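You operate a simulated robot arm through the tools that you are given. There is no shell and no other tool.

You run a simulated robot arm. Do the job below in one go: nothing can be reset, and whatever is moved stays where it is left.

TASK
Dust the green drawer box top, then polish a patch on it with the pink pad.
Fine: use the orange dust brush and the teal polish tin; lid back on, brush and pad back in their places. Set down upright: orange dust brush. A coat counts when it lies all over at full strength: go over it till it gets no stronger. What is to be rubbed or washed off counts as gone when no trace of it is left.

The check looks at the end state, three seconds after you hand in, the way a careful person would. Anything else that was tipped, shoved, dropped, spilled or broken makes it a failure. Lids that push on must go on centred and level and be pressed home; caps that screw on are set level and turned clockwise until they are tight.

THE ROBOT
A 7-joint arm with a two-finger gripper, fixed in place. Base frame: the origin is at the foot of the arm, x ahead of it, y to its left, z up; the work surface is at about z = 0. Units: m, rad, N and s.
With the tool pointing down near the work surface it reaches from about 0.16 to 0.38 m from the base axis. Its first joint turns from -1.257 to 1.257 rad. Payload 0.6 kg.
The TCP is the grasp point between the finger pads, 0.022 m short of the fingertips. In the tool frame z runs along the fingers and y along their closing line. Largest opening 0.092 m; the body of the gripper starts 0.065 m behind the TCP.
Orientation is told as [roll, pitch, yaw] about the base's x, y, z axes, in that order, counted from this pose: with the fingers straight down and closing along the base's y, the tool's x points along the base's -x, its y along +y and its z along -z.

THE INTERFACE
- The arm moves only by the tool step_arm. Its argument "targets" is a list of rows, each a list of 3 entries, a list of its own where there are three numbers: the shift along the base's x, y, z in m, then the turn, a rotation vector about the base's x, y, z in rad, then the closure, from 0 (fully open) to 1 (shut). In form: [[[dx, dy, dz], [ax, ay, az], gripper], ...]. A call has 1 to 20 rows; each row is the pose to reach, as a shift and turn from the pose commanded when the call began. A row lasts 0.2 s, in which the tool goes at most 0.05 m and 0.15 rad; a call with a longer step from one row to the next is refused whole, and so is a gripper value outside its range. A pose out of reach is approached as far as the arm can. The call stops where the force on the tool passes 40 N (or 10 N more than at its start, if that is more) or the arm is blocked; 0.2 s more then pass. Each finger halts on what it meets, pressing with about 26 N; the grip force reading is that of the motor and also rises with nothing between the fingers. The clock runs only during rows and for 0.2 s after the last one: add rows that repeat a pose to give the fingers time. The reply holds the time, the measured pose of the TCP, the force on the tool along the base axes, the opening and the grip force, in the units named above and with some noise, with the torque about the TCP (base axes, N m) and any sound that the robot's microphone picked up.
- Cameras (640 x 400 px; columns grow to the right, rows downward): "scene" is fixed at [0.0588, -0.2756, 0.4054]; the picture's right is [0.75, -0.66, 0.00], its down [-0.38, -0.43, -0.82] and it looks along [0.54, 0.61, -0.58] (base axes); focal length 214 px, centre (320, 200). "wrist" rides on the gripper at [0.071, 0.019, -0.102] in the tool frame; the picture's right is [-0.26, 0.97, 0.00], its down [-0.75, -0.20, -0.63] and it looks along [-0.60, -0.16, 0.78] (tool axes); focal length 280 px, centre (320, 200). There is no depth. A picture from a camera that has moved, and an enlarged one, comes with that camera's place and axes in the base frame and with its lens.
- snapshot(camera): a new picture of that camera. No time passes.
- zoom(camera, box): a new picture of the part [left, top, right, bottom] of that camera's present view, enlarged. No time passes.
- sign_off(): hands the job in; it is judged then, once.

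Nothing tells you positions but the pictures and the camera data. Unless the task says otherwise, let go and move clear before handing in.

The tools are called after ">>>" as a command line: name --argument value ..., lists and objects as JSON in quotes. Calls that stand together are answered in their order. step_arm: Moves the arm, as the interface text tells. Its arguments: {"type":"object","properties":{"targets":{"type":"array","items":{"type":"array"}}},"required":["targets"]} The other tools are called the same way: snapshot (camera) takes a picture; zoom (camera, box) takes an enlarged picture of a part of a camera's view; sign_off () hands the job in.

At the start:

```text
time: 0.0
eef_pos: [0.1887, 0.0753, 0.312]
ee_rot: [-0.001, 0.001, -0.002]
force: [-0.4, 0.0, -0.7]
wrist_torque: [-0.01, -0.01, -0.02]
opening: 0.092
finger_force: 0.1
```

scene: 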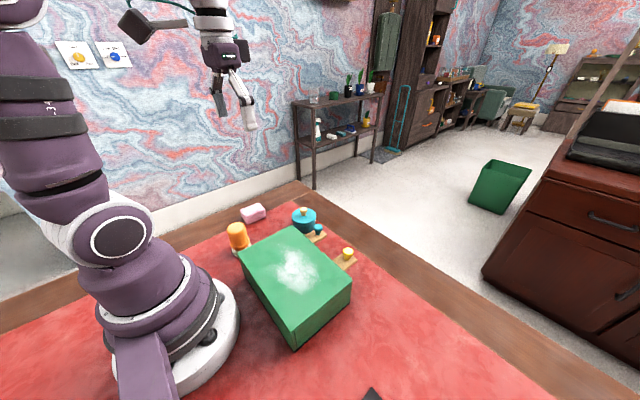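
wrist: 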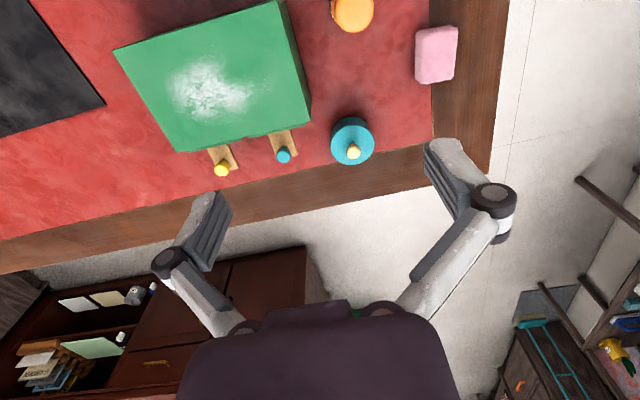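

I see a green drawer box with a white dust patch, an orange brush, a pink pad and a teal tin with a knobbed lid. I'll take close-ups before I move.

>>> zoom --camera "scene" --box '[210, 180, 370, 280]'

>>> zoom --camera "scene" --box '[220, 195, 300, 245]'

>>> zoom --camera "wrist" --box '[100, 0, 500, 200]'

>>> zoom --camera "scene" --box '[280, 195, 380, 275]'

```text
4.00 times, centred on (290, 230) of scene
camera zoom: at [0.0588, -0.2756, 0.4054], right [0.75, -0.66, 0.0], down [-0.38, -0.43, -0.82], along [0.54, 0.61, -0.58], focal length 858 px, centre (440, 80)
```

zoom: 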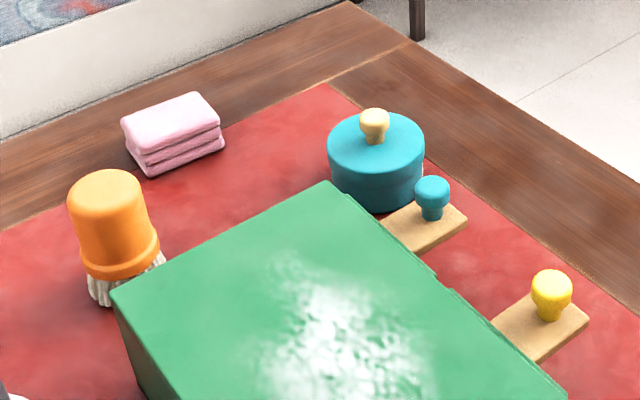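

```text
8.00 times, centred on (260, 220) of scene
camera zoom: at [0.0588, -0.2756, 0.4054], right [0.75, -0.66, 0.0], down [-0.38, -0.43, -0.82], along [0.54, 0.61, -0.58], focal length 1716 px, centre (800, 40)
```

zoom: 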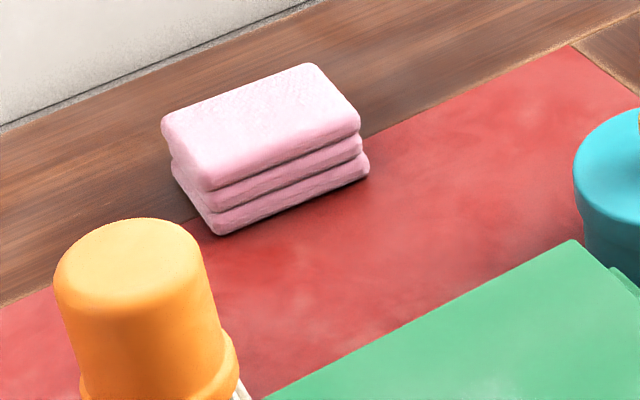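

```text
1.60 times, centred on (300, 100) of wrist
camera zoom: at [0.118, 0.094, 0.4129], right [0.26, 0.97, 0.0], down [0.75, -0.2, 0.63], along [0.6, -0.16, -0.78], focal length 449 px, centre (352, 360)
```

zoom: 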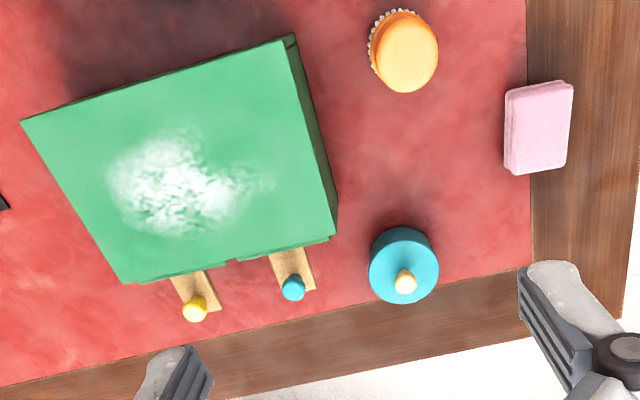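

```text
5.00 times, centred on (330, 235) of scene
camera zoom: at [0.0588, -0.2756, 0.4054], right [0.75, -0.66, 0.0], down [-0.38, -0.43, -0.82], along [0.54, 0.61, -0.58], focal length 1072 px, centre (270, 25)
```

zoom: 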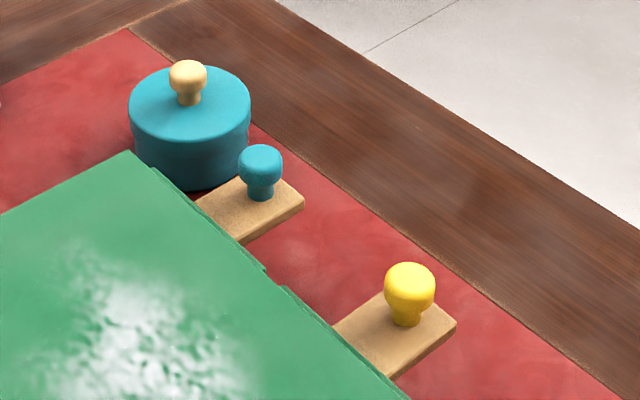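

The brush stands near (0.15, 0.12), the pad near (0.23, 0.22), the tin near (0.32, 0.09), and the box top is at about z = 0.068. I'll zoom the wrist view to refine these.

>>> zoom --camera "wrist" --box '[310, 0, 390, 50]'

>>> zoom --camera "scene" --box '[216, 210, 264, 260]'

>>> zoom --camera "scene" --box '[230, 220, 360, 350]'

>>> zoom --camera "wrist" --box '[110, 0, 320, 160]'

```text
8.00 times, centred on (350, 25) of wrist
camera zoom: at [0.118, 0.094, 0.4129], right [0.26, 0.97, 0.0], down [0.75, -0.2, 0.63], along [0.6, -0.16, -0.78], focal length 2243 px, centre (80, 1600)
```

zoom: 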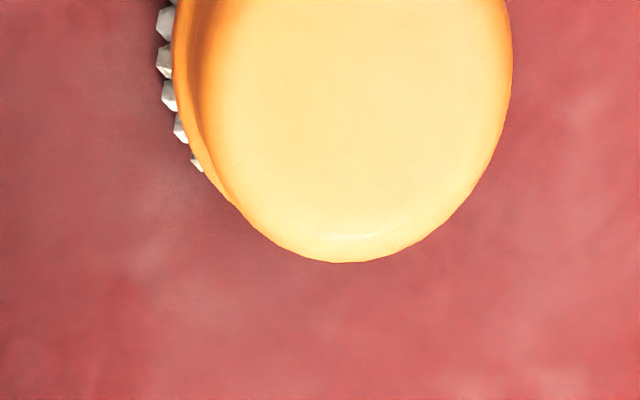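

```text
8.00 times, centred on (240, 235) of scene
camera zoom: at [0.0588, -0.2756, 0.4054], right [0.75, -0.66, 0.0], down [-0.38, -0.43, -0.82], along [0.54, 0.61, -0.58], focal length 1716 px, centre (960, -80)
```

zoom: 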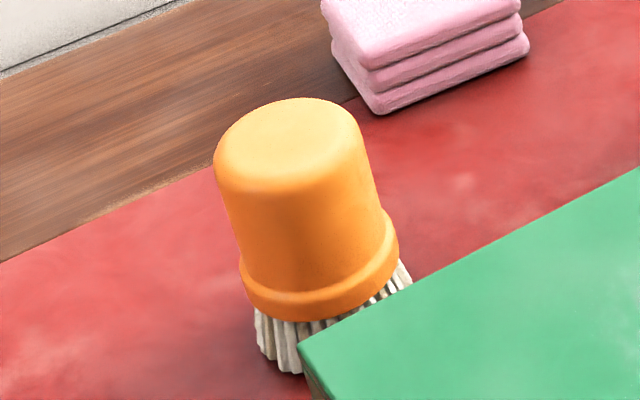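

```text
3.08 times, centred on (295, 285) of scene
camera zoom: at [0.0588, -0.2756, 0.4054], right [0.75, -0.66, 0.0], down [-0.38, -0.43, -0.82], along [0.54, 0.61, -0.58], focal length 660 px, centre (397, -62)
```

zoom: 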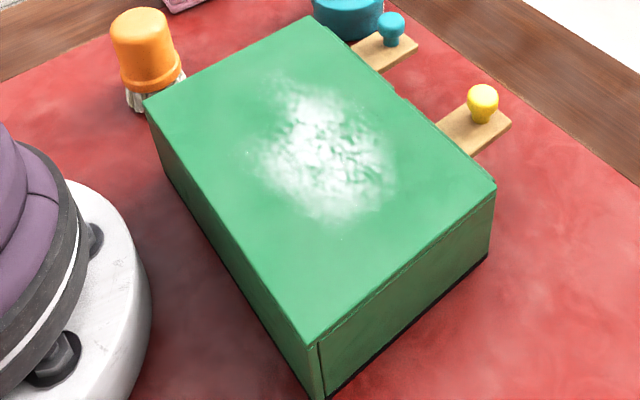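

```text
2.50 times, centred on (215, 80) of wrist
camera zoom: at [0.118, 0.094, 0.4129], right [0.26, 0.97, 0.0], down [0.75, -0.2, 0.63], along [0.6, -0.16, -0.78], focal length 701 px, centre (582, 500)
```

zoom: 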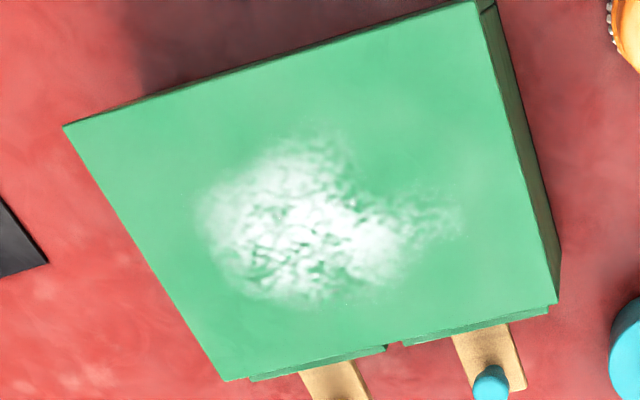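

The brush axis is near (0.155, 0.123), and its handle runs from about z = 0.03 to 0.07. I'll move above it and look again.

>>> step_arm --targets '[[[-0.017, 0.024, -0.03], [0, 0, 0], 0], [[-0.034, 0.048, -0.06], [0, 0, 0], 0], [[-0.034, 0.048, -0.1], [0, 0, 0], 0], [[-0.034, 0.048, -0.14], [0, 0, 0], 0], [[-0.034, 0.048, -0.172], [0, 0, 0], 0], [[-0.034, 0.048, -0.172], [0, 0, 0], 0]]'

>>> snapshot --camera "wrist"

>>> snapshot --camera "scene"

```text
time: 1.4
eef_pos: [0.1552, 0.1237, 0.1389]
ee_rot: [0.0, 0.0, -0.001]
force: [-0.1, 0.3, 0.0]
wrist_torque: [-0.03, 0.02, 0.02]
opening: 0.0919
finger_force: 0.1
```

```text
taken
camera wrist: at [0.085, 0.1422, 0.24], right [0.26, 0.96, 0.0], down [0.75, -0.2, 0.62], along [0.6, -0.16, -0.78], focal length 280 px, centre (320, 200)
```

wrist: 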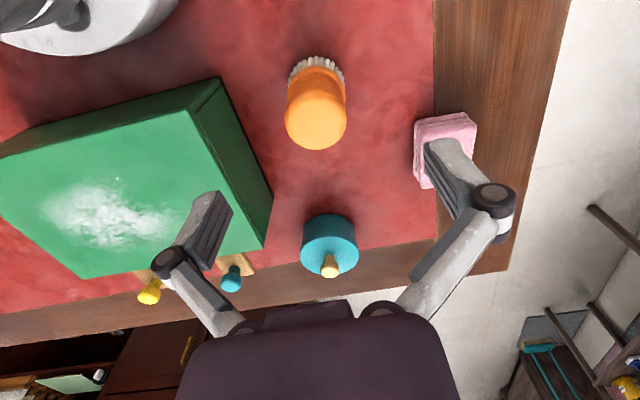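

```text
taken
```

scene: 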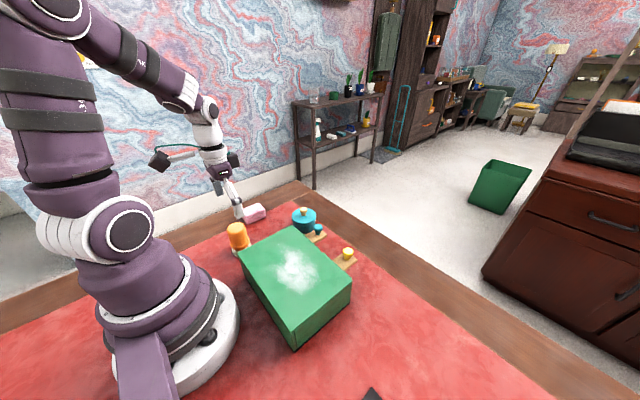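

>>> zoom --camera "wrist" --box '[270, 40, 370, 160]'

>>> zoom --camera "wrist" --box '[280, 195, 380, 295]'

```text
3.33 times, centred on (320, 100) of wrist
camera zoom: at [0.085, 0.1422, 0.24], right [0.26, 0.96, 0.0], down [0.75, -0.2, 0.62], along [0.6, -0.16, -0.78], focal length 935 px, centre (320, 533)
```

zoom: 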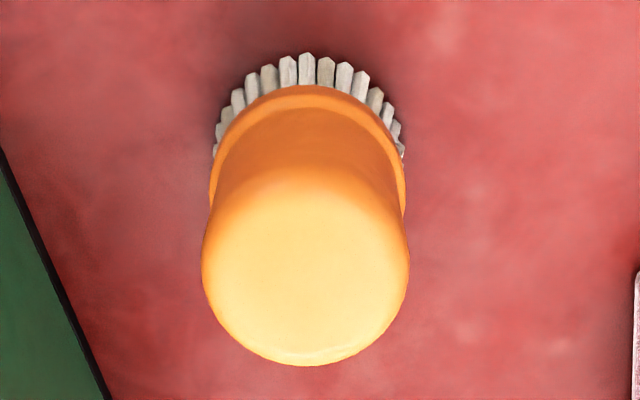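

```text
4.00 times, centred on (330, 245) of wrist
camera zoom: at [0.085, 0.1422, 0.24], right [0.26, 0.96, 0.0], down [0.75, -0.2, 0.62], along [0.6, -0.16, -0.78], focal length 1122 px, centre (280, 20)
```

zoom: 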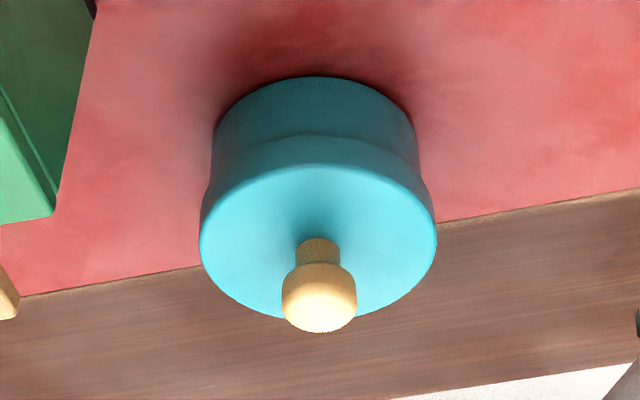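

The brush centre is about (0.153, 0.1215). I'll go down, grip and lift a little.

>>> step_arm --targets '[[[-0.002, -0.002, -0.03], [0, 0, 0], 0], [[-0.002, -0.002, -0.06], [0, 0, 0], 0], [[-0.002, -0.002, -0.084], [0, 0, 0], 0], [[-0.002, -0.002, -0.084], [0, 0, 0], 0]]'

>>> snapshot --camera "wrist"

>>> zoom --camera "scene" --box '[210, 190, 290, 260]'

```text
time: 2.4
eef_pos: [0.1538, 0.1224, 0.0553]
ee_rot: [-0.001, 0.001, 0.0]
force: [-0.3, 0.1, -0.5]
wrist_torque: [0.01, -0.01, 0.01]
opening: 0.0918
finger_force: 0.0
```

```text
taken
camera wrist: at [0.0823, 0.1406, 0.1563], right [0.26, 0.97, 0.0], down [0.75, -0.2, 0.63], along [0.6, -0.16, -0.78], focal length 280 px, centre (320, 200)
```

wrist: 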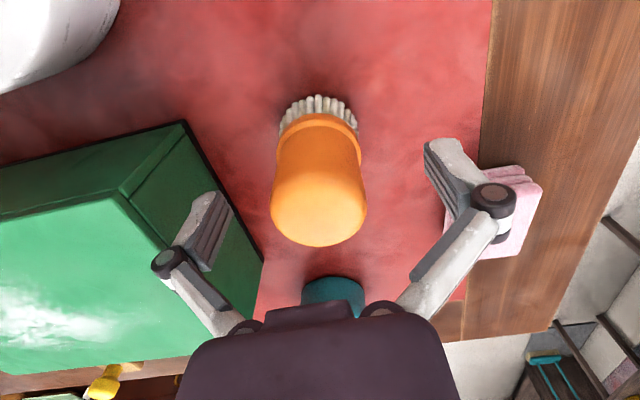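

```text
5.71 times, centred on (250, 225) of scene
camera zoom: at [0.0588, -0.2756, 0.4054], right [0.75, -0.66, 0.0], down [-0.38, -0.43, -0.82], along [0.54, 0.61, -0.58], focal length 1226 px, centre (720, 57)
```

zoom: 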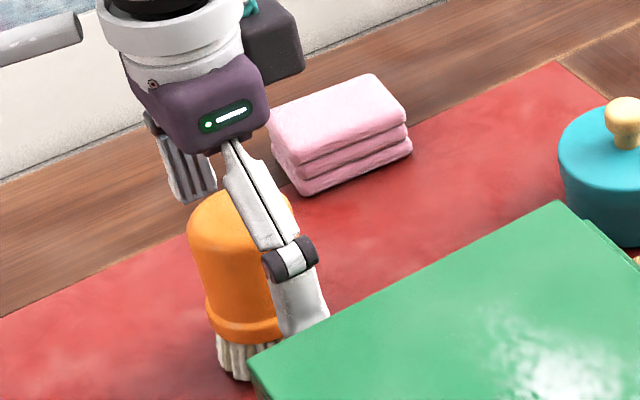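

The fingers straddle the brush evenly, so I'll close on it now.

>>> step_arm --targets '[[[-0.001, 0, 0], [0, 0, 0], 0.3], [[-0.001, 0, 0], [0, 0, 0], 0.6], [[-0.001, 0, 0], [0, 0, 0], 1], [[-0.001, 0, 0], [0, 0, 0], 1], [[-0.001, 0, 0], [0, 0, 0], 1], [[-0.001, 0, 0], [0, 0, 0], 1]]'

>>> snapshot --camera "wrist"

```text
time: 3.8
eef_pos: [0.1522, 0.1219, 0.0559]
ee_rot: [-0.002, 0.001, 0.002]
force: [-0.7, -0.1, 5.5]
wrist_torque: [0.0, 0.03, -0.03]
opening: 0.0391
finger_force: 26.2
```

```text
taken
camera wrist: at [0.0812, 0.1407, 0.1567], right [0.26, 0.97, 0.0], down [0.75, -0.2, 0.63], along [0.6, -0.16, -0.78], focal length 280 px, centre (320, 200)
```

wrist: 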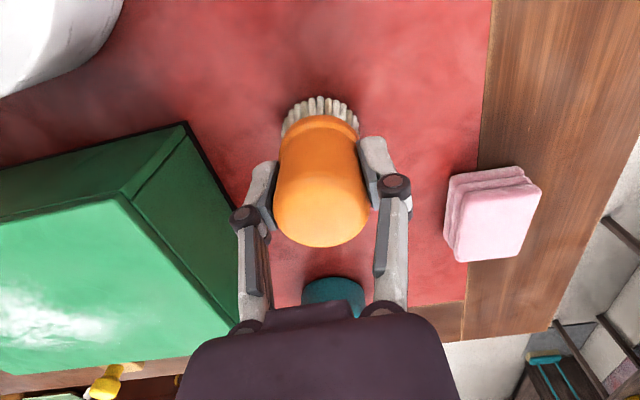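

The brush is held with a 39 mm opening. I'll lift it straight up and check the grip before going to the box.

>>> step_arm --targets '[[[0, 0, 0.03], [0, 0, 0], 1], [[0, 0, 0.06], [0, 0, 0], 1], [[0, 0, 0.1], [0, 0, 0], 1], [[0.01, -0.04, 0.1], [0, 0, 0], 1], [[0.02, -0.08, 0.1], [0, 0, 0], 1], [[0.03, -0.12, 0.1], [0, 0, 0], 1], [[0.038, -0.165, 0.1], [0, 0, 0], 1], [[0.038, -0.165, 0.1], [0, 0, 0], 1]]'

>>> snapshot --camera "wrist"

>>> snapshot --camera "scene"

```text
time: 5.6
eef_pos: [0.1896, -0.0434, 0.1561]
ee_rot: [0.0, 0.0, 0.0]
force: [0.2, 0.9, -1.8]
wrist_torque: [0.0, 0.03, 0.0]
opening: 0.039
finger_force: 25.9
```

```text
taken
camera wrist: at [0.118, -0.0253, 0.2567], right [0.26, 0.96, 0.0], down [0.75, -0.2, 0.63], along [0.6, -0.16, -0.78], focal length 280 px, centre (320, 200)
```

wrist: 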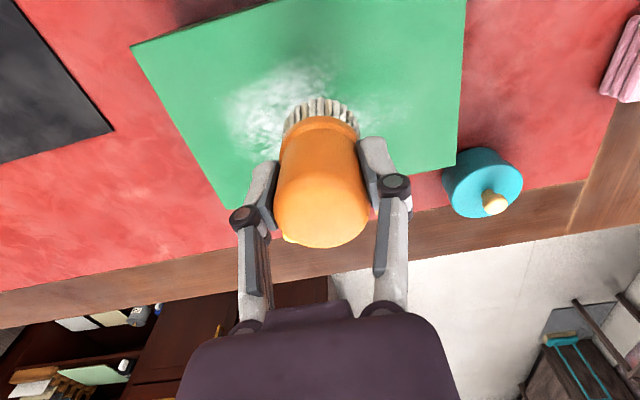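

```text
taken
```

scene: 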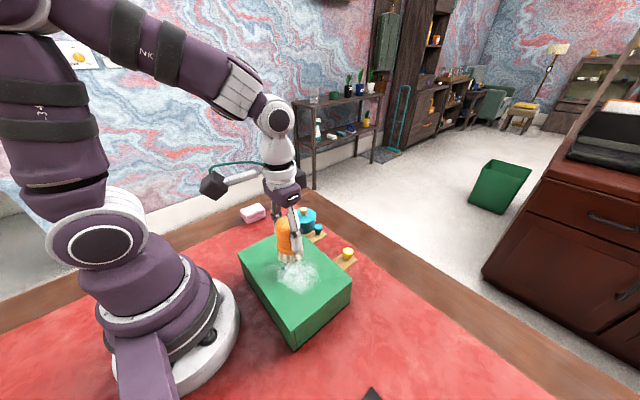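

The brush hangs upright over the dust. I'll lower it carefully to find contact.

>>> step_arm --targets '[[[0, 0, -0.012], [0, 0, 0], 1], [[0, 0, -0.024], [0, 0, 0], 1], [[0, 0, -0.028], [0, 0, 0], 1], [[0, 0, -0.028], [0, 0, 0], 1]]'

>>> zoom --camera "scene" --box '[240, 210, 360, 300]'

```text
time: 6.6
eef_pos: [0.1903, -0.044, 0.1264]
ee_rot: [0.001, -0.002, 0.001]
force: [1.3, 0.7, 20.9]
wrist_torque: [0.05, -0.18, -0.04]
opening: 0.039
finger_force: 25.9
```

```text
4.44 times, centred on (300, 255) of scene
camera zoom: at [0.0588, -0.2756, 0.4054], right [0.75, -0.66, 0.0], down [-0.38, -0.43, -0.82], along [0.54, 0.61, -0.58], focal length 953 px, centre (409, -44)
```

zoom: 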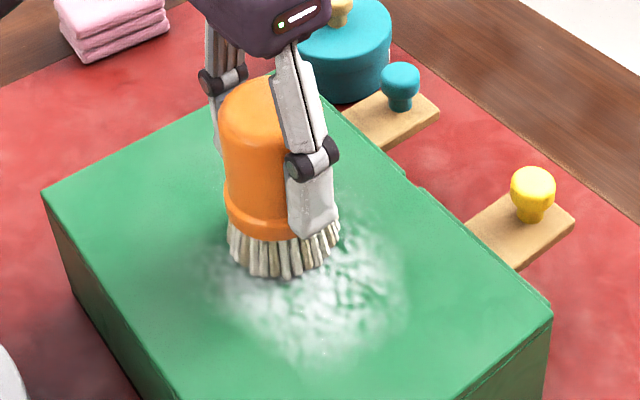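

Contact gives about 21 N, which is more than needed, so I'll ease up by 1.5 mm.

>>> step_arm --targets '[[[0, 0, 0.0015], [0, 0, 0], 1], [[0, 0, 0.0015], [0, 0, 0], 1]]'

```text
time: 7.2
eef_pos: [0.1898, -0.0434, 0.1296]
ee_rot: [0.0, 0.001, -0.001]
force: [0.3, -0.4, -0.8]
wrist_torque: [0.01, 0.01, 0.02]
opening: 0.0387
finger_force: 26.3
```

>>> step_arm --targets '[[[0, 0, -0.0009], [0, 0, 0], 1], [[0, 0, -0.0009], [0, 0, 0], 1]]'

```text
time: 7.8
eef_pos: [0.1893, -0.0443, 0.1278]
ee_rot: [0.001, 0.0, -0.001]
force: [-1.0, 0.6, -0.8]
wrist_torque: [0.01, -0.01, 0.0]
opening: 0.0387
finger_force: 25.5
```

>>> step_arm --targets '[[[0, 0, -0.0006], [0, 0, 0], 1], [[0, 0, -0.0006], [0, 0, 0], 1]]'

```text
time: 8.4
eef_pos: [0.1902, -0.044, 0.1275]
ee_rot: [-0.001, 0.0, 0.0]
force: [-0.3, 0.1, -0.7]
wrist_torque: [-0.02, 0.0, 0.01]
opening: 0.0386
finger_force: 26.2
```

>>> step_arm --targets '[[[0, 0, -0.001], [0, 0, 0], 1], [[0, 0, -0.001], [0, 0, 0], 1]]'

>>> zoom --camera "scene" --box '[240, 210, 360, 300]'

```text
time: 9.0
eef_pos: [0.1894, -0.0428, 0.1262]
ee_rot: [-0.001, -0.003, 0.001]
force: [-6.0, 3.5, 31.9]
wrist_torque: [0.09, 0.09, 0.05]
opening: 0.0391
finger_force: 25.9
```

```text
4.44 times, centred on (300, 255) of scene
camera zoom: at [0.0587, -0.2756, 0.4054], right [0.75, -0.66, 0.0], down [-0.38, -0.43, -0.82], along [0.54, 0.61, -0.58], focal length 953 px, centre (409, -44)
```

zoom: 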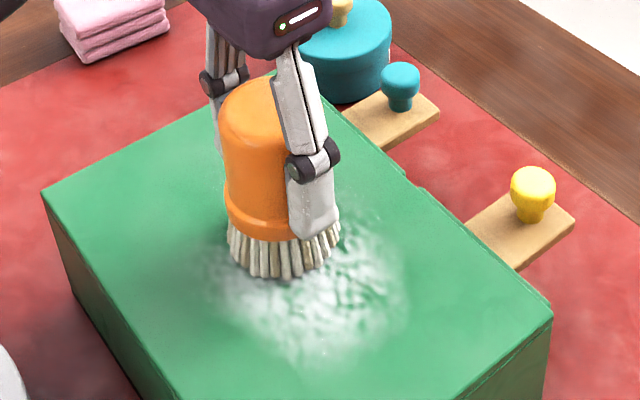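

Contact is very stiff, with touch at a TCP height of about 0.1277. I'll ease to that height, make one slow stroke, and see what comes off.

>>> step_arm --targets '[[[0, 0, 0.0006], [0, 0, 0], 1], [[0, -0.015, 0.0006], [0, 0, 0], 1], [[0, -0.03, 0.0006], [0, 0, 0], 1], [[0, -0.045, 0.0006], [0, 0, 0], 1], [[0, -0.06, 0.0006], [0, 0, 0], 1], [[0, -0.06, 0.0006], [0, 0, 0], 1]]'

>>> zoom --camera "scene" --box '[240, 210, 360, 300]'

```text
time: 10.4
eef_pos: [0.1907, -0.1029, 0.1263]
ee_rot: [0.001, 0.0, -0.001]
force: [0.1, 7.0, 17.4]
wrist_torque: [0.29, -0.19, 0.07]
opening: 0.0388
finger_force: 25.9
```

```text
4.44 times, centred on (300, 255) of scene
camera zoom: at [0.0588, -0.2756, 0.4054], right [0.75, -0.66, 0.0], down [-0.38, -0.43, -0.82], along [0.54, 0.61, -0.58], focal length 953 px, centre (409, -44)
```

zoom: 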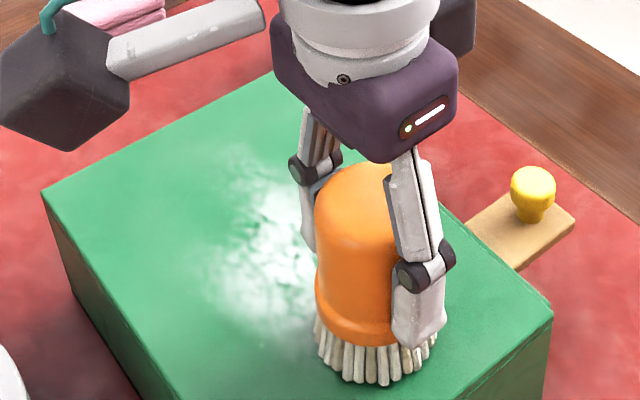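

The dust comes off well and the box stays still. I'll sweep the other lanes, going nearer the arm first.

>>> step_arm --targets '[[[-0.008, -0.008, 0], [0, 0, 0], 1], [[-0.016, 0, 0], [0, 0, 0], 1], [[-0.016, 0.02, 0], [0, 0, 0], 1], [[-0.016, 0.04, 0], [0, 0, 0], 1], [[-0.016, 0.06, 0], [0, 0, 0], 1], [[-0.016, 0.08, 0], [0, 0, 0], 1], [[-0.016, 0.1, 0], [0, 0, 0], 1], [[-0.016, 0.12, 0], [0, 0, 0], 1], [[-0.024, 0.122, 0], [0, 0, 0], 1], [[-0.03, 0.12, 0], [0, 0, 0], 1], [[-0.03, 0.1, 0], [0, 0, 0], 1], [[-0.03, 0.08, 0], [0, 0, 0], 1], [[-0.03, 0.06, 0], [0, 0, 0], 1], [[-0.03, 0.04, 0], [0, 0, 0], 1], [[-0.03, 0.02, 0], [0, 0, 0], 1], [[-0.03, 0, 0], [0, 0, 0], 1], [[-0.03, -0.005, 0], [0, 0, 0], 1]]'

>>> zoom --camera "scene" --box '[230, 210, 360, 350]'

```text
time: 14.0
eef_pos: [0.159, -0.1093, 0.1262]
ee_rot: [0.001, 0.001, 0.0]
force: [0.5, 1.5, 3.5]
wrist_torque: [0.07, -0.06, 0.05]
opening: 0.0385
finger_force: 25.8
```

```text
2.86 times, centred on (295, 280) of scene
camera zoom: at [0.0588, -0.2756, 0.4054], right [0.75, -0.66, 0.0], down [-0.38, -0.43, -0.82], along [0.54, 0.61, -0.58], focal length 613 px, centre (391, -29)
```

zoom: 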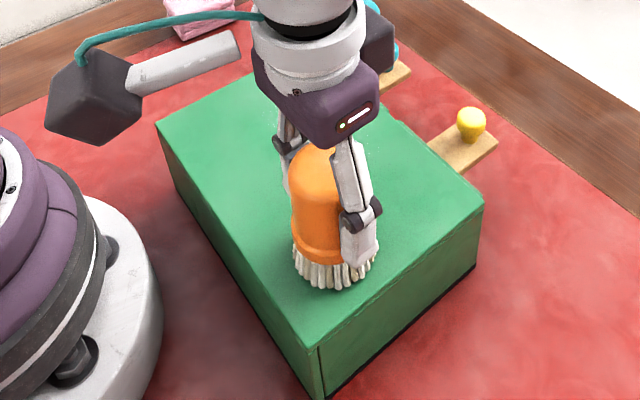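

The near lanes are clear. Now the far lanes, with slightly more pressure.

>>> step_arm --targets '[[[0.02, 0, -0.0003], [0, 0, 0], 1], [[0.04, 0, -0.0003], [0, 0, 0], 1], [[0.046, 0.02, -0.0003], [0, 0, 0], 1], [[0.046, 0.04, -0.0003], [0, 0, 0], 1], [[0.046, 0.06, -0.0003], [0, 0, 0], 1], [[0.046, 0.08, -0.0003], [0, 0, 0], 1], [[0.046, 0.1, -0.0003], [0, 0, 0], 1], [[0.046, 0.12, -0.0003], [0, 0, 0], 1], [[0.046, 0.13, -0.0003], [0, 0, 0], 1], [[0.056, 0.13, -0.0003], [0, 0, 0], 1], [[0.064, 0.12, -0.0003], [0, 0, 0], 1], [[0.064, 0.1, -0.0003], [0, 0, 0], 1], [[0.064, 0.08, -0.0003], [0, 0, 0], 1], [[0.064, 0.06, -0.0003], [0, 0, 0], 1], [[0.064, 0.04, -0.0003], [0, 0, 0], 1], [[0.064, 0.02, -0.0003], [0, 0, 0], 1], [[0.064, 0, -0.0003], [0, 0, 0], 1], [[0.03, 0.0, -0.0003], [0, 0, 0], 1]]'

>>> zoom --camera "scene" --box '[230, 210, 360, 350]'

```text
time: 17.8
eef_pos: [0.1897, -0.1092, 0.1279]
ee_rot: [0.001, 0.002, -0.001]
force: [-0.1, 0.1, -0.4]
wrist_torque: [-0.02, -0.01, 0.01]
opening: 0.0389
finger_force: 26.0
```

```text
2.86 times, centred on (295, 280) of scene
camera zoom: at [0.0588, -0.2756, 0.4054], right [0.75, -0.66, 0.0], down [-0.38, -0.43, -0.82], along [0.54, 0.61, -0.58], focal length 613 px, centre (391, -29)
```

zoom: 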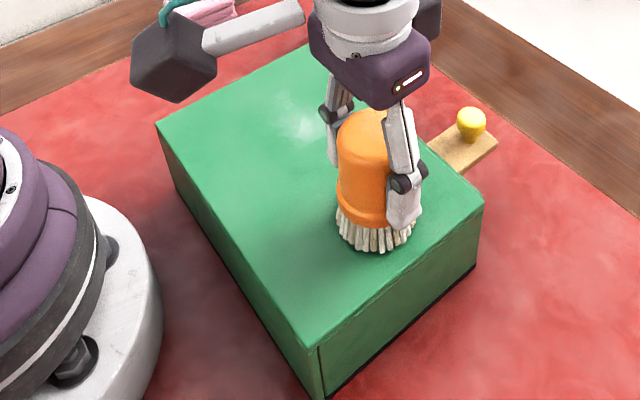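

A faint spot remains near (0.20, -0.02) because contact was lost on the far lanes. I'll lower slightly to restore contact.

>>> step_arm --targets '[[[0, 0, -0.0007], [0, 0, 0], 1], [[0, 0.01, -0.0007], [0, 0, 0], 1], [[0, 0.02, -0.0007], [0, 0, 0], 1]]'

```text
time: 18.6
eef_pos: [0.1923, -0.0893, 0.1275]
ee_rot: [-0.004, -0.002, -0.002]
force: [-0.8, -11.9, 28.6]
wrist_torque: [-0.43, 0.01, -0.01]
opening: 0.039
finger_force: 25.7
```

>>> step_arm --targets '[[[0.008, 0.02, 0.0002], [0, 0, 0], 1], [[0.008, 0.04, 0.0002], [0, 0, 0], 1], [[0.008, 0.06, 0.0002], [0, 0, 0], 1], [[0.008, 0.08, 0.0002], [0, 0, 0], 1], [[0.008, 0.1, 0.0002], [0, 0, 0], 1], [[0.012, 0.11, 0.0002], [0, 0, 0], 1], [[0.02, 0.1, 0.0002], [0, 0, 0], 1], [[0.02, 0.08, 0.0002], [0, 0, 0], 1], [[0.02, 0.06, 0.0002], [0, 0, 0], 1], [[0.02, 0.04, 0.0002], [0, 0, 0], 1], [[0.02, 0.02, 0.0002], [0, 0, 0], 1], [[0.02, 0.0, 0.0002], [0, 0, 0], 1], [[0.02, -0.02, 0.0002], [0, 0, 0], 1]]'

>>> zoom --camera "scene" --box '[230, 210, 360, 350]'

```text
time: 19.1
eef_pos: [0.199, -0.0596, 0.1268]
ee_rot: [0.0, -0.005, -0.002]
force: [-1.4, 2.9, 14.8]
wrist_torque: [0.35, 0.23, 0.0]
opening: 0.0387
finger_force: 26.0
stopped in row 2: the force on the tool passed its limit at 43 N (the readings are from after the stop); the commanded pose is now the measured one
```

```text
2.86 times, centred on (295, 280) of scene
camera zoom: at [0.0588, -0.2756, 0.4054], right [0.75, -0.66, 0.0], down [-0.38, -0.43, -0.82], along [0.54, 0.61, -0.58], focal length 613 px, centre (391, -29)
```

zoom: 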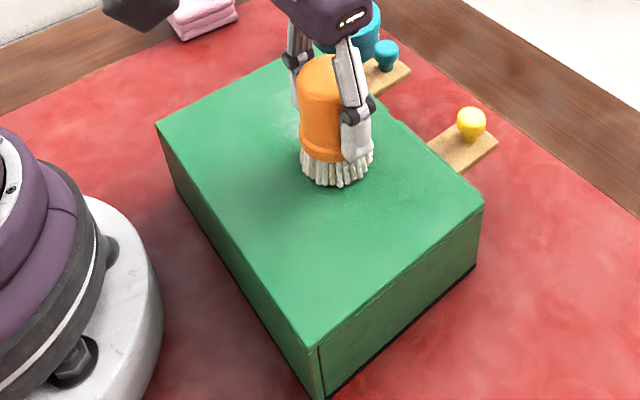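

A force spike stopped that pass. I'll continue a bit higher and slower.

>>> step_arm --targets '[[[0.002, 0.0, 0.0005], [0, 0, 0], 1], [[0.002, 0.012, 0.0005], [0, 0, 0], 1], [[0.002, 0.024, 0.0005], [0, 0, 0], 1], [[0.002, 0.036, 0.0005], [0, 0, 0], 1], [[0.002, 0.048, 0.0005], [0, 0, 0], 1], [[0.002, 0.06, 0.0005], [0, 0, 0], 1], [[0.002, 0.072, 0.0005], [0, 0, 0], 1], [[0.01, 0.072, 0.0005], [0, 0, 0], 1], [[0.01, 0.06, 0.0005], [0, 0, 0], 1], [[0.01, 0.048, 0.0005], [0, 0, 0], 1], [[0.01, 0.036, 0.0005], [0, 0, 0], 1], [[0.01, 0.024, 0.0005], [0, 0, 0], 1], [[0.01, 0.012, 0.0005], [0, 0, 0], 1]]'

>>> zoom --camera "scene" --box '[230, 210, 360, 350]'

```text
time: 21.9
eef_pos: [0.208, -0.0462, 0.1278]
ee_rot: [-0.002, -0.004, -0.002]
force: [-0.1, 0.6, -0.8]
wrist_torque: [-0.03, 0.01, -0.01]
opening: 0.0385
finger_force: 25.6
```

```text
2.86 times, centred on (295, 280) of scene
camera zoom: at [0.0588, -0.2756, 0.4054], right [0.75, -0.66, 0.0], down [-0.38, -0.43, -0.82], along [0.54, 0.61, -0.58], focal length 613 px, centre (391, -29)
```

zoom: 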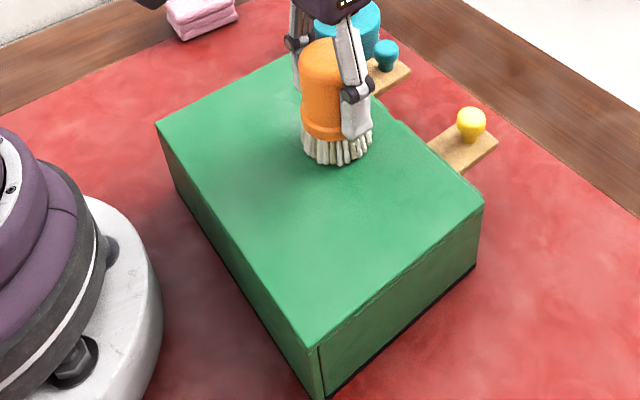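

It looks clean now. I'll lift and inspect the whole top from both cameras.

>>> step_arm --targets '[[[0, 0, 0.03], [0, 0, 0], 1], [[-0.01, 0.03, 0.06], [0, 0, 0], 1], [[-0.025, 0.07, 0.09], [0, 0, 0], 1], [[-0.04, 0.11, 0.12], [0, 0, 0], 1], [[-0.05, 0.14, 0.15], [0, 0, 0], 1], [[-0.05, 0.14, 0.15], [0, 0, 0], 1]]'

>>> zoom --camera "scene" --box '[230, 220, 360, 310]'

>>> snapshot --camera "wrist"

```text
refused: row 3 steps farther than a row can; nothing moved
```

```text
4.44 times, centred on (295, 265) of scene
camera zoom: at [0.0588, -0.2756, 0.4054], right [0.75, -0.66, 0.0], down [-0.38, -0.43, -0.82], along [0.54, 0.61, -0.58], focal length 953 px, centre (431, -89)
```

zoom: 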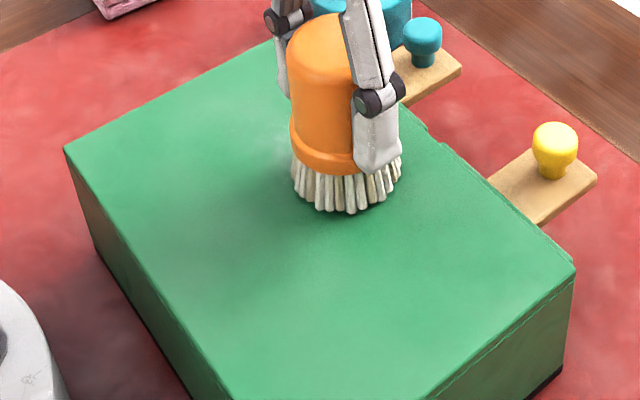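

```text
taken
camera wrist: at [0.1369, -0.028, 0.2284], right [0.26, 0.96, 0.0], down [0.75, -0.2, 0.63], along [0.6, -0.17, -0.78], focal length 280 px, centre (320, 200)
```

wrist: 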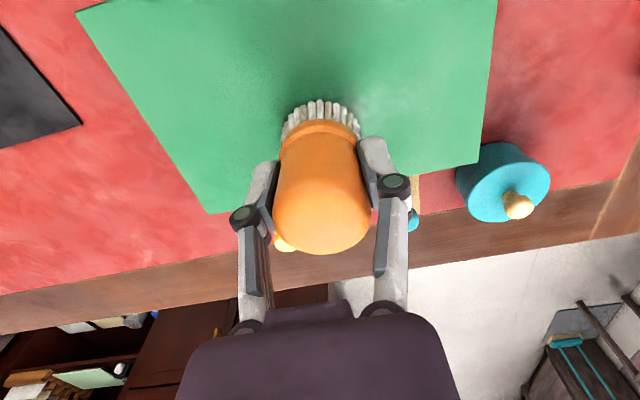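

>>> step_arm --targets '[[[0, 0, 0.03], [0, 0, 0], 1], [[-0.01, 0.03, 0.05], [0, 0, 0], 1], [[-0.02, 0.06, 0.08], [0, 0, 0], 1], [[-0.03, 0.09, 0.11], [0, 0, 0], 1], [[-0.04, 0.12, 0.14], [0, 0, 0], 1], [[-0.04, 0.12, 0.14], [0, 0, 0], 1]]'

>>> zoom --camera "scene" --box '[230, 220, 360, 310]'

>>> snapshot --camera "wrist"

```text
time: 23.4
eef_pos: [0.1686, 0.0732, 0.2671]
ee_rot: [-0.002, -0.002, -0.003]
force: [-0.4, 0.5, -0.5]
wrist_torque: [-0.01, 0.0, -0.01]
opening: 0.0391
finger_force: 25.7
```

```text
4.44 times, centred on (295, 265) of scene
camera zoom: at [0.0588, -0.2756, 0.4054], right [0.75, -0.66, 0.0], down [-0.38, -0.43, -0.82], along [0.54, 0.61, -0.58], focal length 953 px, centre (431, -89)
```

zoom: 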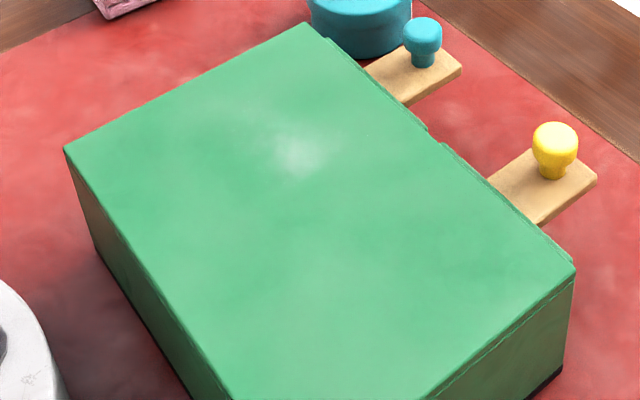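

```text
taken
camera wrist: at [0.0966, 0.0914, 0.3674], right [0.26, 0.96, 0.0], down [0.75, -0.2, 0.63], along [0.6, -0.17, -0.78], focal length 280 px, centre (320, 200)
```

wrist: 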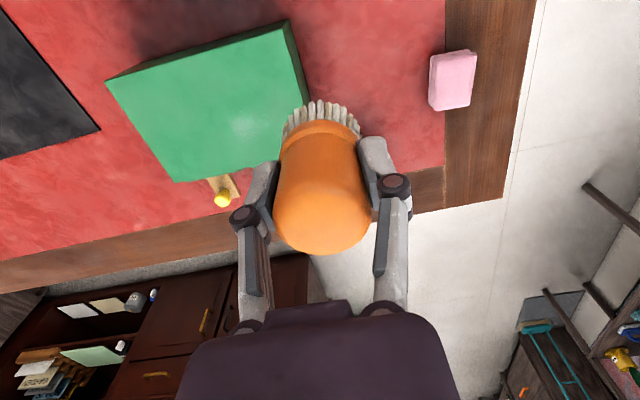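

One faint spot is left near (0.202, -0.026). I'll go back over it with reliable contact.

>>> step_arm --targets '[[[0.01, -0.035, -0.02], [0, 0, 0], 1], [[0.02, -0.07, -0.04], [0, 0, 0], 1], [[0.033, -0.099, -0.07], [0, 0, 0], 1], [[0.033, -0.099, -0.1], [0, 0, 0], 1], [[0.033, -0.099, -0.13], [0, 0, 0], 1], [[0.033, -0.099, -0.137], [0, 0, 0], 1], [[0.033, -0.099, -0.1385], [0, 0, 0], 1], [[0.033, -0.099, -0.1385], [0, 0, 0], 1]]'

```text
time: 25.1
eef_pos: [0.202, -0.026, 0.1292]
ee_rot: [-0.002, -0.004, -0.002]
force: [-1.1, 0.5, -0.8]
wrist_torque: [0.02, -0.01, -0.01]
opening: 0.0388
finger_force: 25.7
```

>>> step_arm --targets '[[[0, 0, -0.001], [0, 0, 0], 1], [[0, 0, -0.0018], [0, 0, 0], 1], [[0, 0, -0.0018], [0, 0, 0], 1]]'

```text
time: 25.9
eef_pos: [0.2026, -0.0263, 0.1266]
ee_rot: [-0.002, -0.003, -0.002]
force: [-2.9, -0.3, 12.9]
wrist_torque: [0.05, 0.06, 0.02]
opening: 0.0386
finger_force: 26.0
```

There's about 13 N of contact here. I'll make short strokes around the spot.

>>> step_arm --targets '[[[0, -0.01, 0], [0, 0, 0], 1], [[0, -0.022, 0], [0, 0, 0], 1], [[0.008, -0.022, 0], [0, 0, 0], 1], [[0.008, -0.01, 0], [0, 0, 0], 1], [[0.008, 0.002, 0], [0, 0, 0], 1], [[0.008, 0.014, 0], [0, 0, 0], 1], [[0.008, 0.026, 0], [0, 0, 0], 1], [[0, 0.026, 0], [0, 0, 0], 1], [[-0.008, 0.026, 0], [0, 0, 0], 1], [[-0.008, 0.014, 0], [0, 0, 0], 1], [[-0.008, 0.002, 0], [0, 0, 0], 1], [[-0.008, -0.01, 0], [0, 0, 0], 1], [[-0.008, -0.022, 0], [0, 0, 0], 1], [[0, -0.022, 0], [0, 0, 0], 1], [[0, -0.01, 0], [0, 0, 0], 1], [[0, 0.002, 0], [0, 0, 0], 1], [[0, 0.014, 0], [0, 0, 0], 1], [[0, 0, 0], [0, 0, 0], 1]]'

>>> zoom --camera "scene" --box '[230, 220, 360, 310]'

```text
time: 29.8
eef_pos: [0.2003, -0.0256, 0.1282]
ee_rot: [-0.002, -0.004, -0.001]
force: [-0.6, 6.3, 13.0]
wrist_torque: [0.28, -0.09, 0.04]
opening: 0.0388
finger_force: 26.2
```

```text
4.44 times, centred on (295, 265) of scene
camera zoom: at [0.0588, -0.2756, 0.4054], right [0.75, -0.66, 0.0], down [-0.38, -0.43, -0.82], along [0.54, 0.61, -0.58], focal length 953 px, centre (431, -89)
```

zoom: 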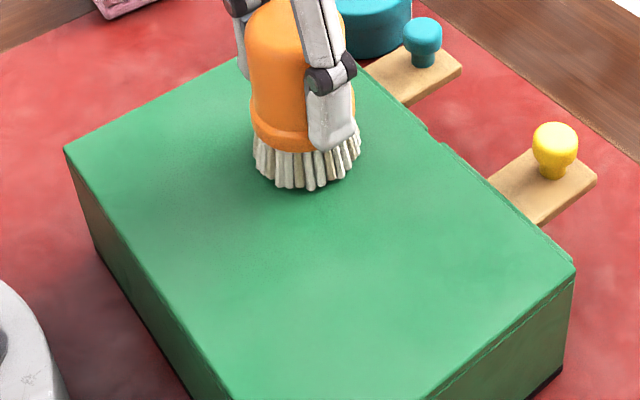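

Good contact throughout. While I'm here, I'll sweep the rest of the top once more.

>>> step_arm --targets '[[[0.01, 0.01, 0], [0, 0, 0], 1], [[0.02, 0.02, 0], [0, 0, 0], 1], [[0.02, 0.005, 0], [0, 0, 0], 1], [[0.02, -0.01, 0], [0, 0, 0], 1], [[0.02, -0.025, 0], [0, 0, 0], 1], [[0.02, -0.04, 0], [0, 0, 0], 1], [[0.02, -0.055, 0], [0, 0, 0], 1], [[0.02, -0.07, 0], [0, 0, 0], 1], [[0.02, -0.085, 0], [0, 0, 0], 1], [[0.005, -0.085, 0], [0, 0, 0], 1], [[0, -0.07, 0], [0, 0, 0], 1], [[0, -0.055, 0], [0, 0, 0], 1], [[0, -0.04, 0], [0, 0, 0], 1], [[0, -0.025, 0], [0, 0, 0], 1], [[-0.01, -0.015, 0], [0, 0, 0], 1], [[-0.02, 0, 0], [0, 0, 0], 1], [[-0.02, 0.015, 0], [0, 0, 0], 1], [[-0.02, 0.03, 0], [0, 0, 0], 1], [[-0.02, 0.04, 0], [0, 0, 0], 1]]'

```text
time: 33.8
eef_pos: [0.1809, 0.0138, 0.1275]
ee_rot: [-0.002, 0.0, -0.002]
force: [0.4, -4.3, 7.8]
wrist_torque: [-0.05, -0.05, -0.02]
opening: 0.0387
finger_force: 26.1
```

>>> step_arm --targets '[[[-0.01, 0.005, 0], [0, 0, 0], 1], [[-0.022, 0, 0], [0, 0, 0], 1], [[-0.022, -0.015, 0], [0, 0, 0], 1], [[-0.022, -0.03, 0], [0, 0, 0], 1], [[-0.022, -0.045, 0], [0, 0, 0], 1], [[-0.022, -0.06, 0], [0, 0, 0], 1], [[-0.022, -0.075, 0], [0, 0, 0], 1], [[-0.022, -0.09, 0], [0, 0, 0], 1], [[-0.022, -0.105, 0], [0, 0, 0], 1], [[-0.022, -0.12, 0], [0, 0, 0], 1], [[-0.01, -0.12, 0], [0, 0, 0], 1], [[-0.004, -0.105, 0], [0, 0, 0], 1], [[-0.004, -0.09, 0], [0, 0, 0], 1], [[-0.004, -0.075, 0], [0, 0, 0], 1], [[-0.004, -0.06, 0], [0, 0, 0], 1], [[-0.004, -0.045, 0], [0, 0, 0], 1], [[-0.004, -0.03, 0], [0, 0, 0], 1], [[-0.004, -0.015, 0], [0, 0, 0], 1], [[-0.004, 0, 0], [0, 0, 0], 1]]'

>>> step_arm --targets '[[[0, 0, 0.03], [0, 0, 0], 1], [[-0.005, 0.025, 0.06], [0, 0, 0], 1], [[-0.015, 0.05, 0.09], [0, 0, 0], 1], [[-0.022, 0.08, 0.12], [0, 0, 0], 1], [[-0.022, 0.108, 0.14], [0, 0, 0], 1], [[-0.022, 0.108, 0.14], [0, 0, 0], 1]]'

>>> zoom --camera "scene" --box '[230, 220, 360, 350]'

>>> snapshot --camera "wrist"

```text
time: 37.8
eef_pos: [0.1774, 0.014, 0.1276]
ee_rot: [-0.002, -0.005, -0.001]
force: [-0.1, 0.4, -1.5]
wrist_torque: [0.0, 0.0, 0.0]
opening: 0.0385
finger_force: 26.1
```

```text
time: 39.1
eef_pos: [0.1538, 0.1227, 0.2669]
ee_rot: [-0.003, -0.002, 0.0]
force: [-0.4, 0.2, -1.6]
wrist_torque: [0.0, -0.02, -0.01]
opening: 0.0387
finger_force: 25.5
```

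```text
3.08 times, centred on (295, 285) of scene
camera zoom: at [0.0588, -0.2756, 0.4054], right [0.75, -0.66, 0.0], down [-0.38, -0.43, -0.82], along [0.54, 0.61, -0.58], focal length 660 px, centre (397, -62)
```

zoom: 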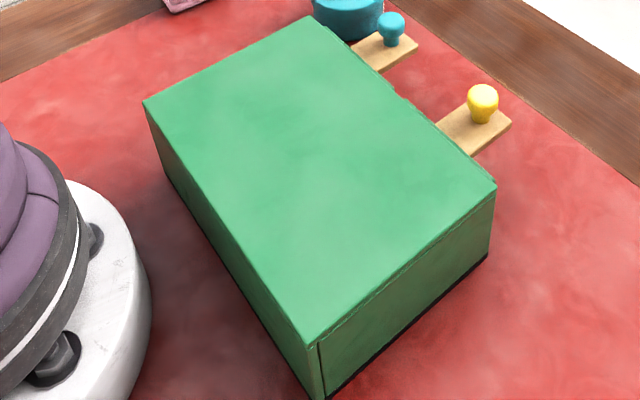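

```text
taken
camera wrist: at [0.0832, 0.1408, 0.3684], right [0.26, 0.96, 0.0], down [0.75, -0.2, 0.63], along [0.6, -0.17, -0.78], focal length 280 px, centre (320, 200)
```

wrist: 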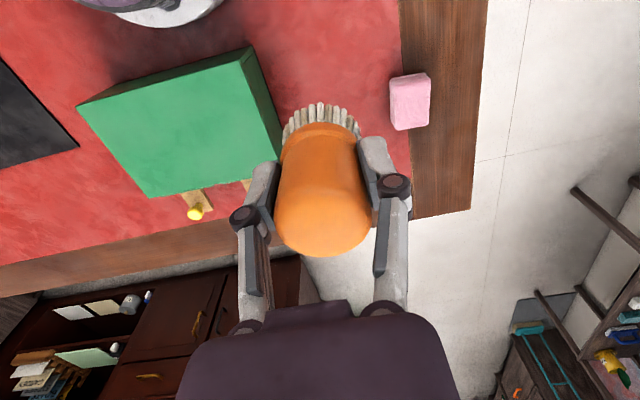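

>>> zoom --camera "scene" --box '[260, 230, 330, 274]'

>>> zoom --camera "wrist" --box '[70, 40, 290, 200]'

```text
9.09 times, centred on (295, 252) of scene
camera zoom: at [0.0588, -0.2756, 0.4054], right [0.75, -0.66, 0.0], down [-0.38, -0.43, -0.82], along [0.54, 0.61, -0.58], focal length 1950 px, centre (547, -273)
```

zoom: 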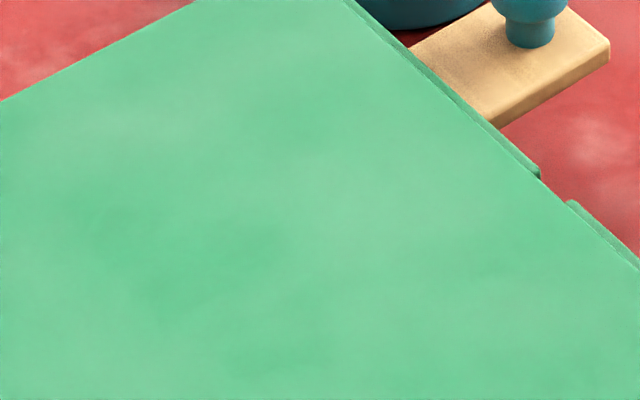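

```text
2.50 times, centred on (180, 120) of wrist
camera zoom: at [0.0832, 0.1408, 0.3684], right [0.26, 0.96, 0.0], down [0.75, -0.2, 0.63], along [0.6, -0.17, -0.78], focal length 701 px, centre (670, 400)
```

zoom: 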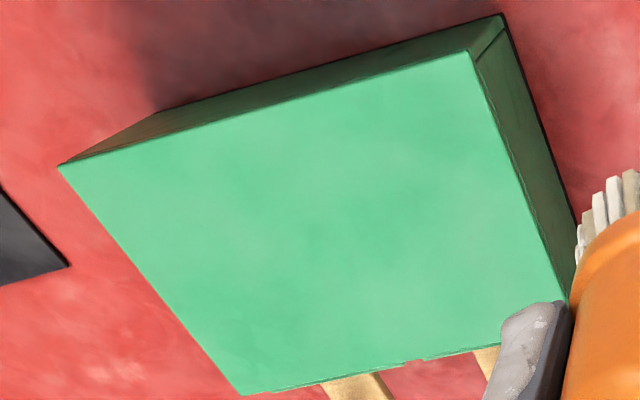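

The top is clean. Now I'll return the brush to its place at (0.152, 0.122).

>>> step_arm --targets '[[[-0.001, -0.001, -0.04], [0, 0, 0], 1], [[-0.001, -0.001, -0.08], [0, 0, 0], 1], [[-0.001, -0.001, -0.12], [0, 0, 0], 1], [[-0.001, -0.001, -0.16], [0, 0, 0], 1], [[-0.001, -0.001, -0.19], [0, 0, 0], 1], [[-0.001, -0.001, -0.206], [0, 0, 0], 1], [[-0.001, -0.001, -0.209], [0, 0, 0], 1], [[-0.001, -0.001, -0.209], [0, 0, 0], 1]]'

```text
time: 41.0
eef_pos: [0.1558, 0.1213, 0.0582]
ee_rot: [-0.002, -0.004, -0.002]
force: [-0.7, -1.0, -2.0]
wrist_torque: [0.02, 0.0, 0.01]
opening: 0.0386
finger_force: 26.4
```

>>> step_arm --targets '[[[-0.0015, 0, -0.001], [0, 0, 0], 1], [[-0.0025, 0, -0.002], [0, 0, 0], 1], [[-0.0025, 0, -0.002], [0, 0, 0], 1]]'

```text
time: 41.8
eef_pos: [0.1507, 0.1208, 0.0561]
ee_rot: [-0.002, -0.003, -0.002]
force: [-0.5, -0.1, -0.3]
wrist_torque: [0.01, 0.01, 0.01]
opening: 0.0388
finger_force: 25.8
```

>>> step_arm --targets '[[[0.001, 0.001, -0.0008], [0, 0, 0], 1], [[0.001, 0.001, -0.0016], [0, 0, 0], 1], [[0.001, 0.001, -0.0016], [0, 0, 0], 1]]'

>>> zoom --camera "scene" --box '[210, 190, 290, 260]'

```text
time: 42.5
eef_pos: [0.1544, 0.1223, 0.0547]
ee_rot: [-0.003, -0.003, -0.002]
force: [-0.2, 0.0, -0.7]
wrist_torque: [-0.01, 0.0, 0.01]
opening: 0.0387
finger_force: 25.8
```

```text
5.71 times, centred on (250, 225) of scene
camera zoom: at [0.0588, -0.2756, 0.4054], right [0.75, -0.66, 0.0], down [-0.38, -0.43, -0.82], along [0.54, 0.61, -0.58], focal length 1226 px, centre (720, 57)
```

zoom: 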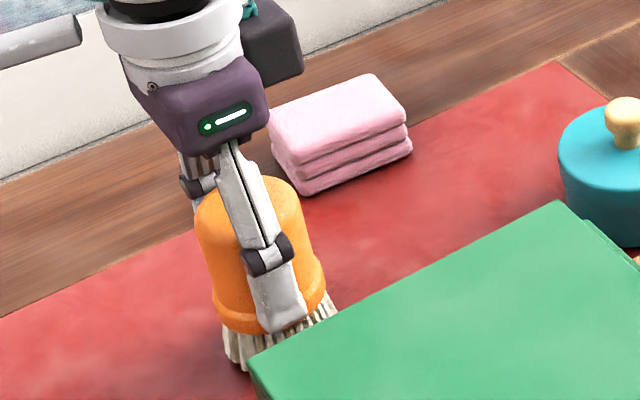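

No contact yet, so the brush has slid up slightly in the grip. I'll lower in small steps.

>>> step_arm --targets '[[[-0.0015, 0, -0.001], [0, 0, 0], 1], [[-0.0015, 0, -0.002], [0, 0, 0], 1], [[-0.0015, 0, -0.002], [0, 0, 0], 1]]'

```text
time: 43.4
eef_pos: [0.1528, 0.1217, 0.0522]
ee_rot: [-0.001, -0.002, -0.002]
force: [-2.7, -2.1, 12.2]
wrist_torque: [-0.05, -0.04, -0.01]
opening: 0.0386
finger_force: 26.3
```

It's touching now. I'll open gradually and rise straight up.

>>> step_arm --targets '[[[0, 0, 0.0004], [0, 0, 0], 1], [[0, 0, 0.0004], [0, 0, 0], 0.5], [[0, 0, 0.0004], [0, 0, 0], 0.3], [[0, 0, 0.0004], [0, 0, 0], 0], [[0, 0, 0.0004], [0, 0, 0], 0], [[0, 0, 0.0004], [0, 0, 0], 0], [[0, 0, 0.0004], [0, 0, 0], 0]]'

>>> zoom --camera "scene" --box '[210, 190, 290, 260]'

>>> snapshot --camera "wrist"

```text
time: 45.0
eef_pos: [0.1513, 0.1222, 0.0524]
ee_rot: [-0.001, -0.004, -0.002]
force: [-0.6, -0.2, 0.0]
wrist_torque: [0.03, -0.05, 0.03]
opening: 0.0922
finger_force: 0.1
```

```text
5.71 times, centred on (250, 225) of scene
camera zoom: at [0.0588, -0.2756, 0.4054], right [0.75, -0.66, 0.0], down [-0.38, -0.43, -0.82], along [0.54, 0.61, -0.58], focal length 1226 px, centre (720, 57)
```

zoom: 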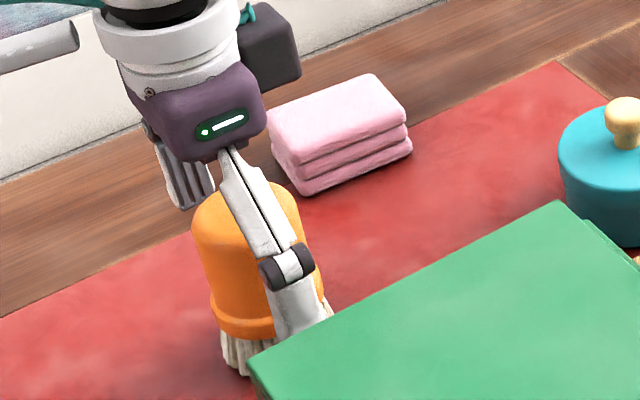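

```text
taken
camera wrist: at [0.0806, 0.141, 0.1534], right [0.26, 0.96, 0.0], down [0.75, -0.2, 0.63], along [0.61, -0.17, -0.78], focal length 280 px, centre (320, 200)
```

wrist: 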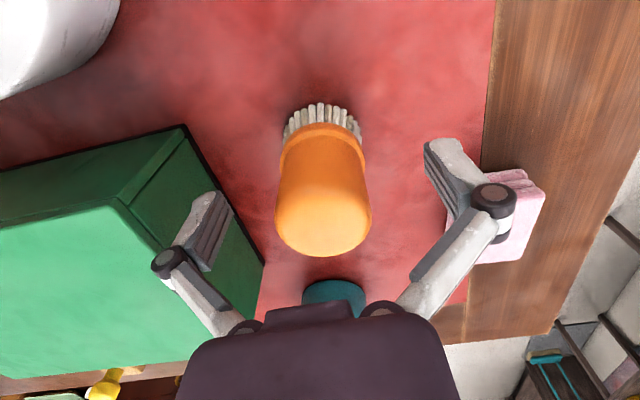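

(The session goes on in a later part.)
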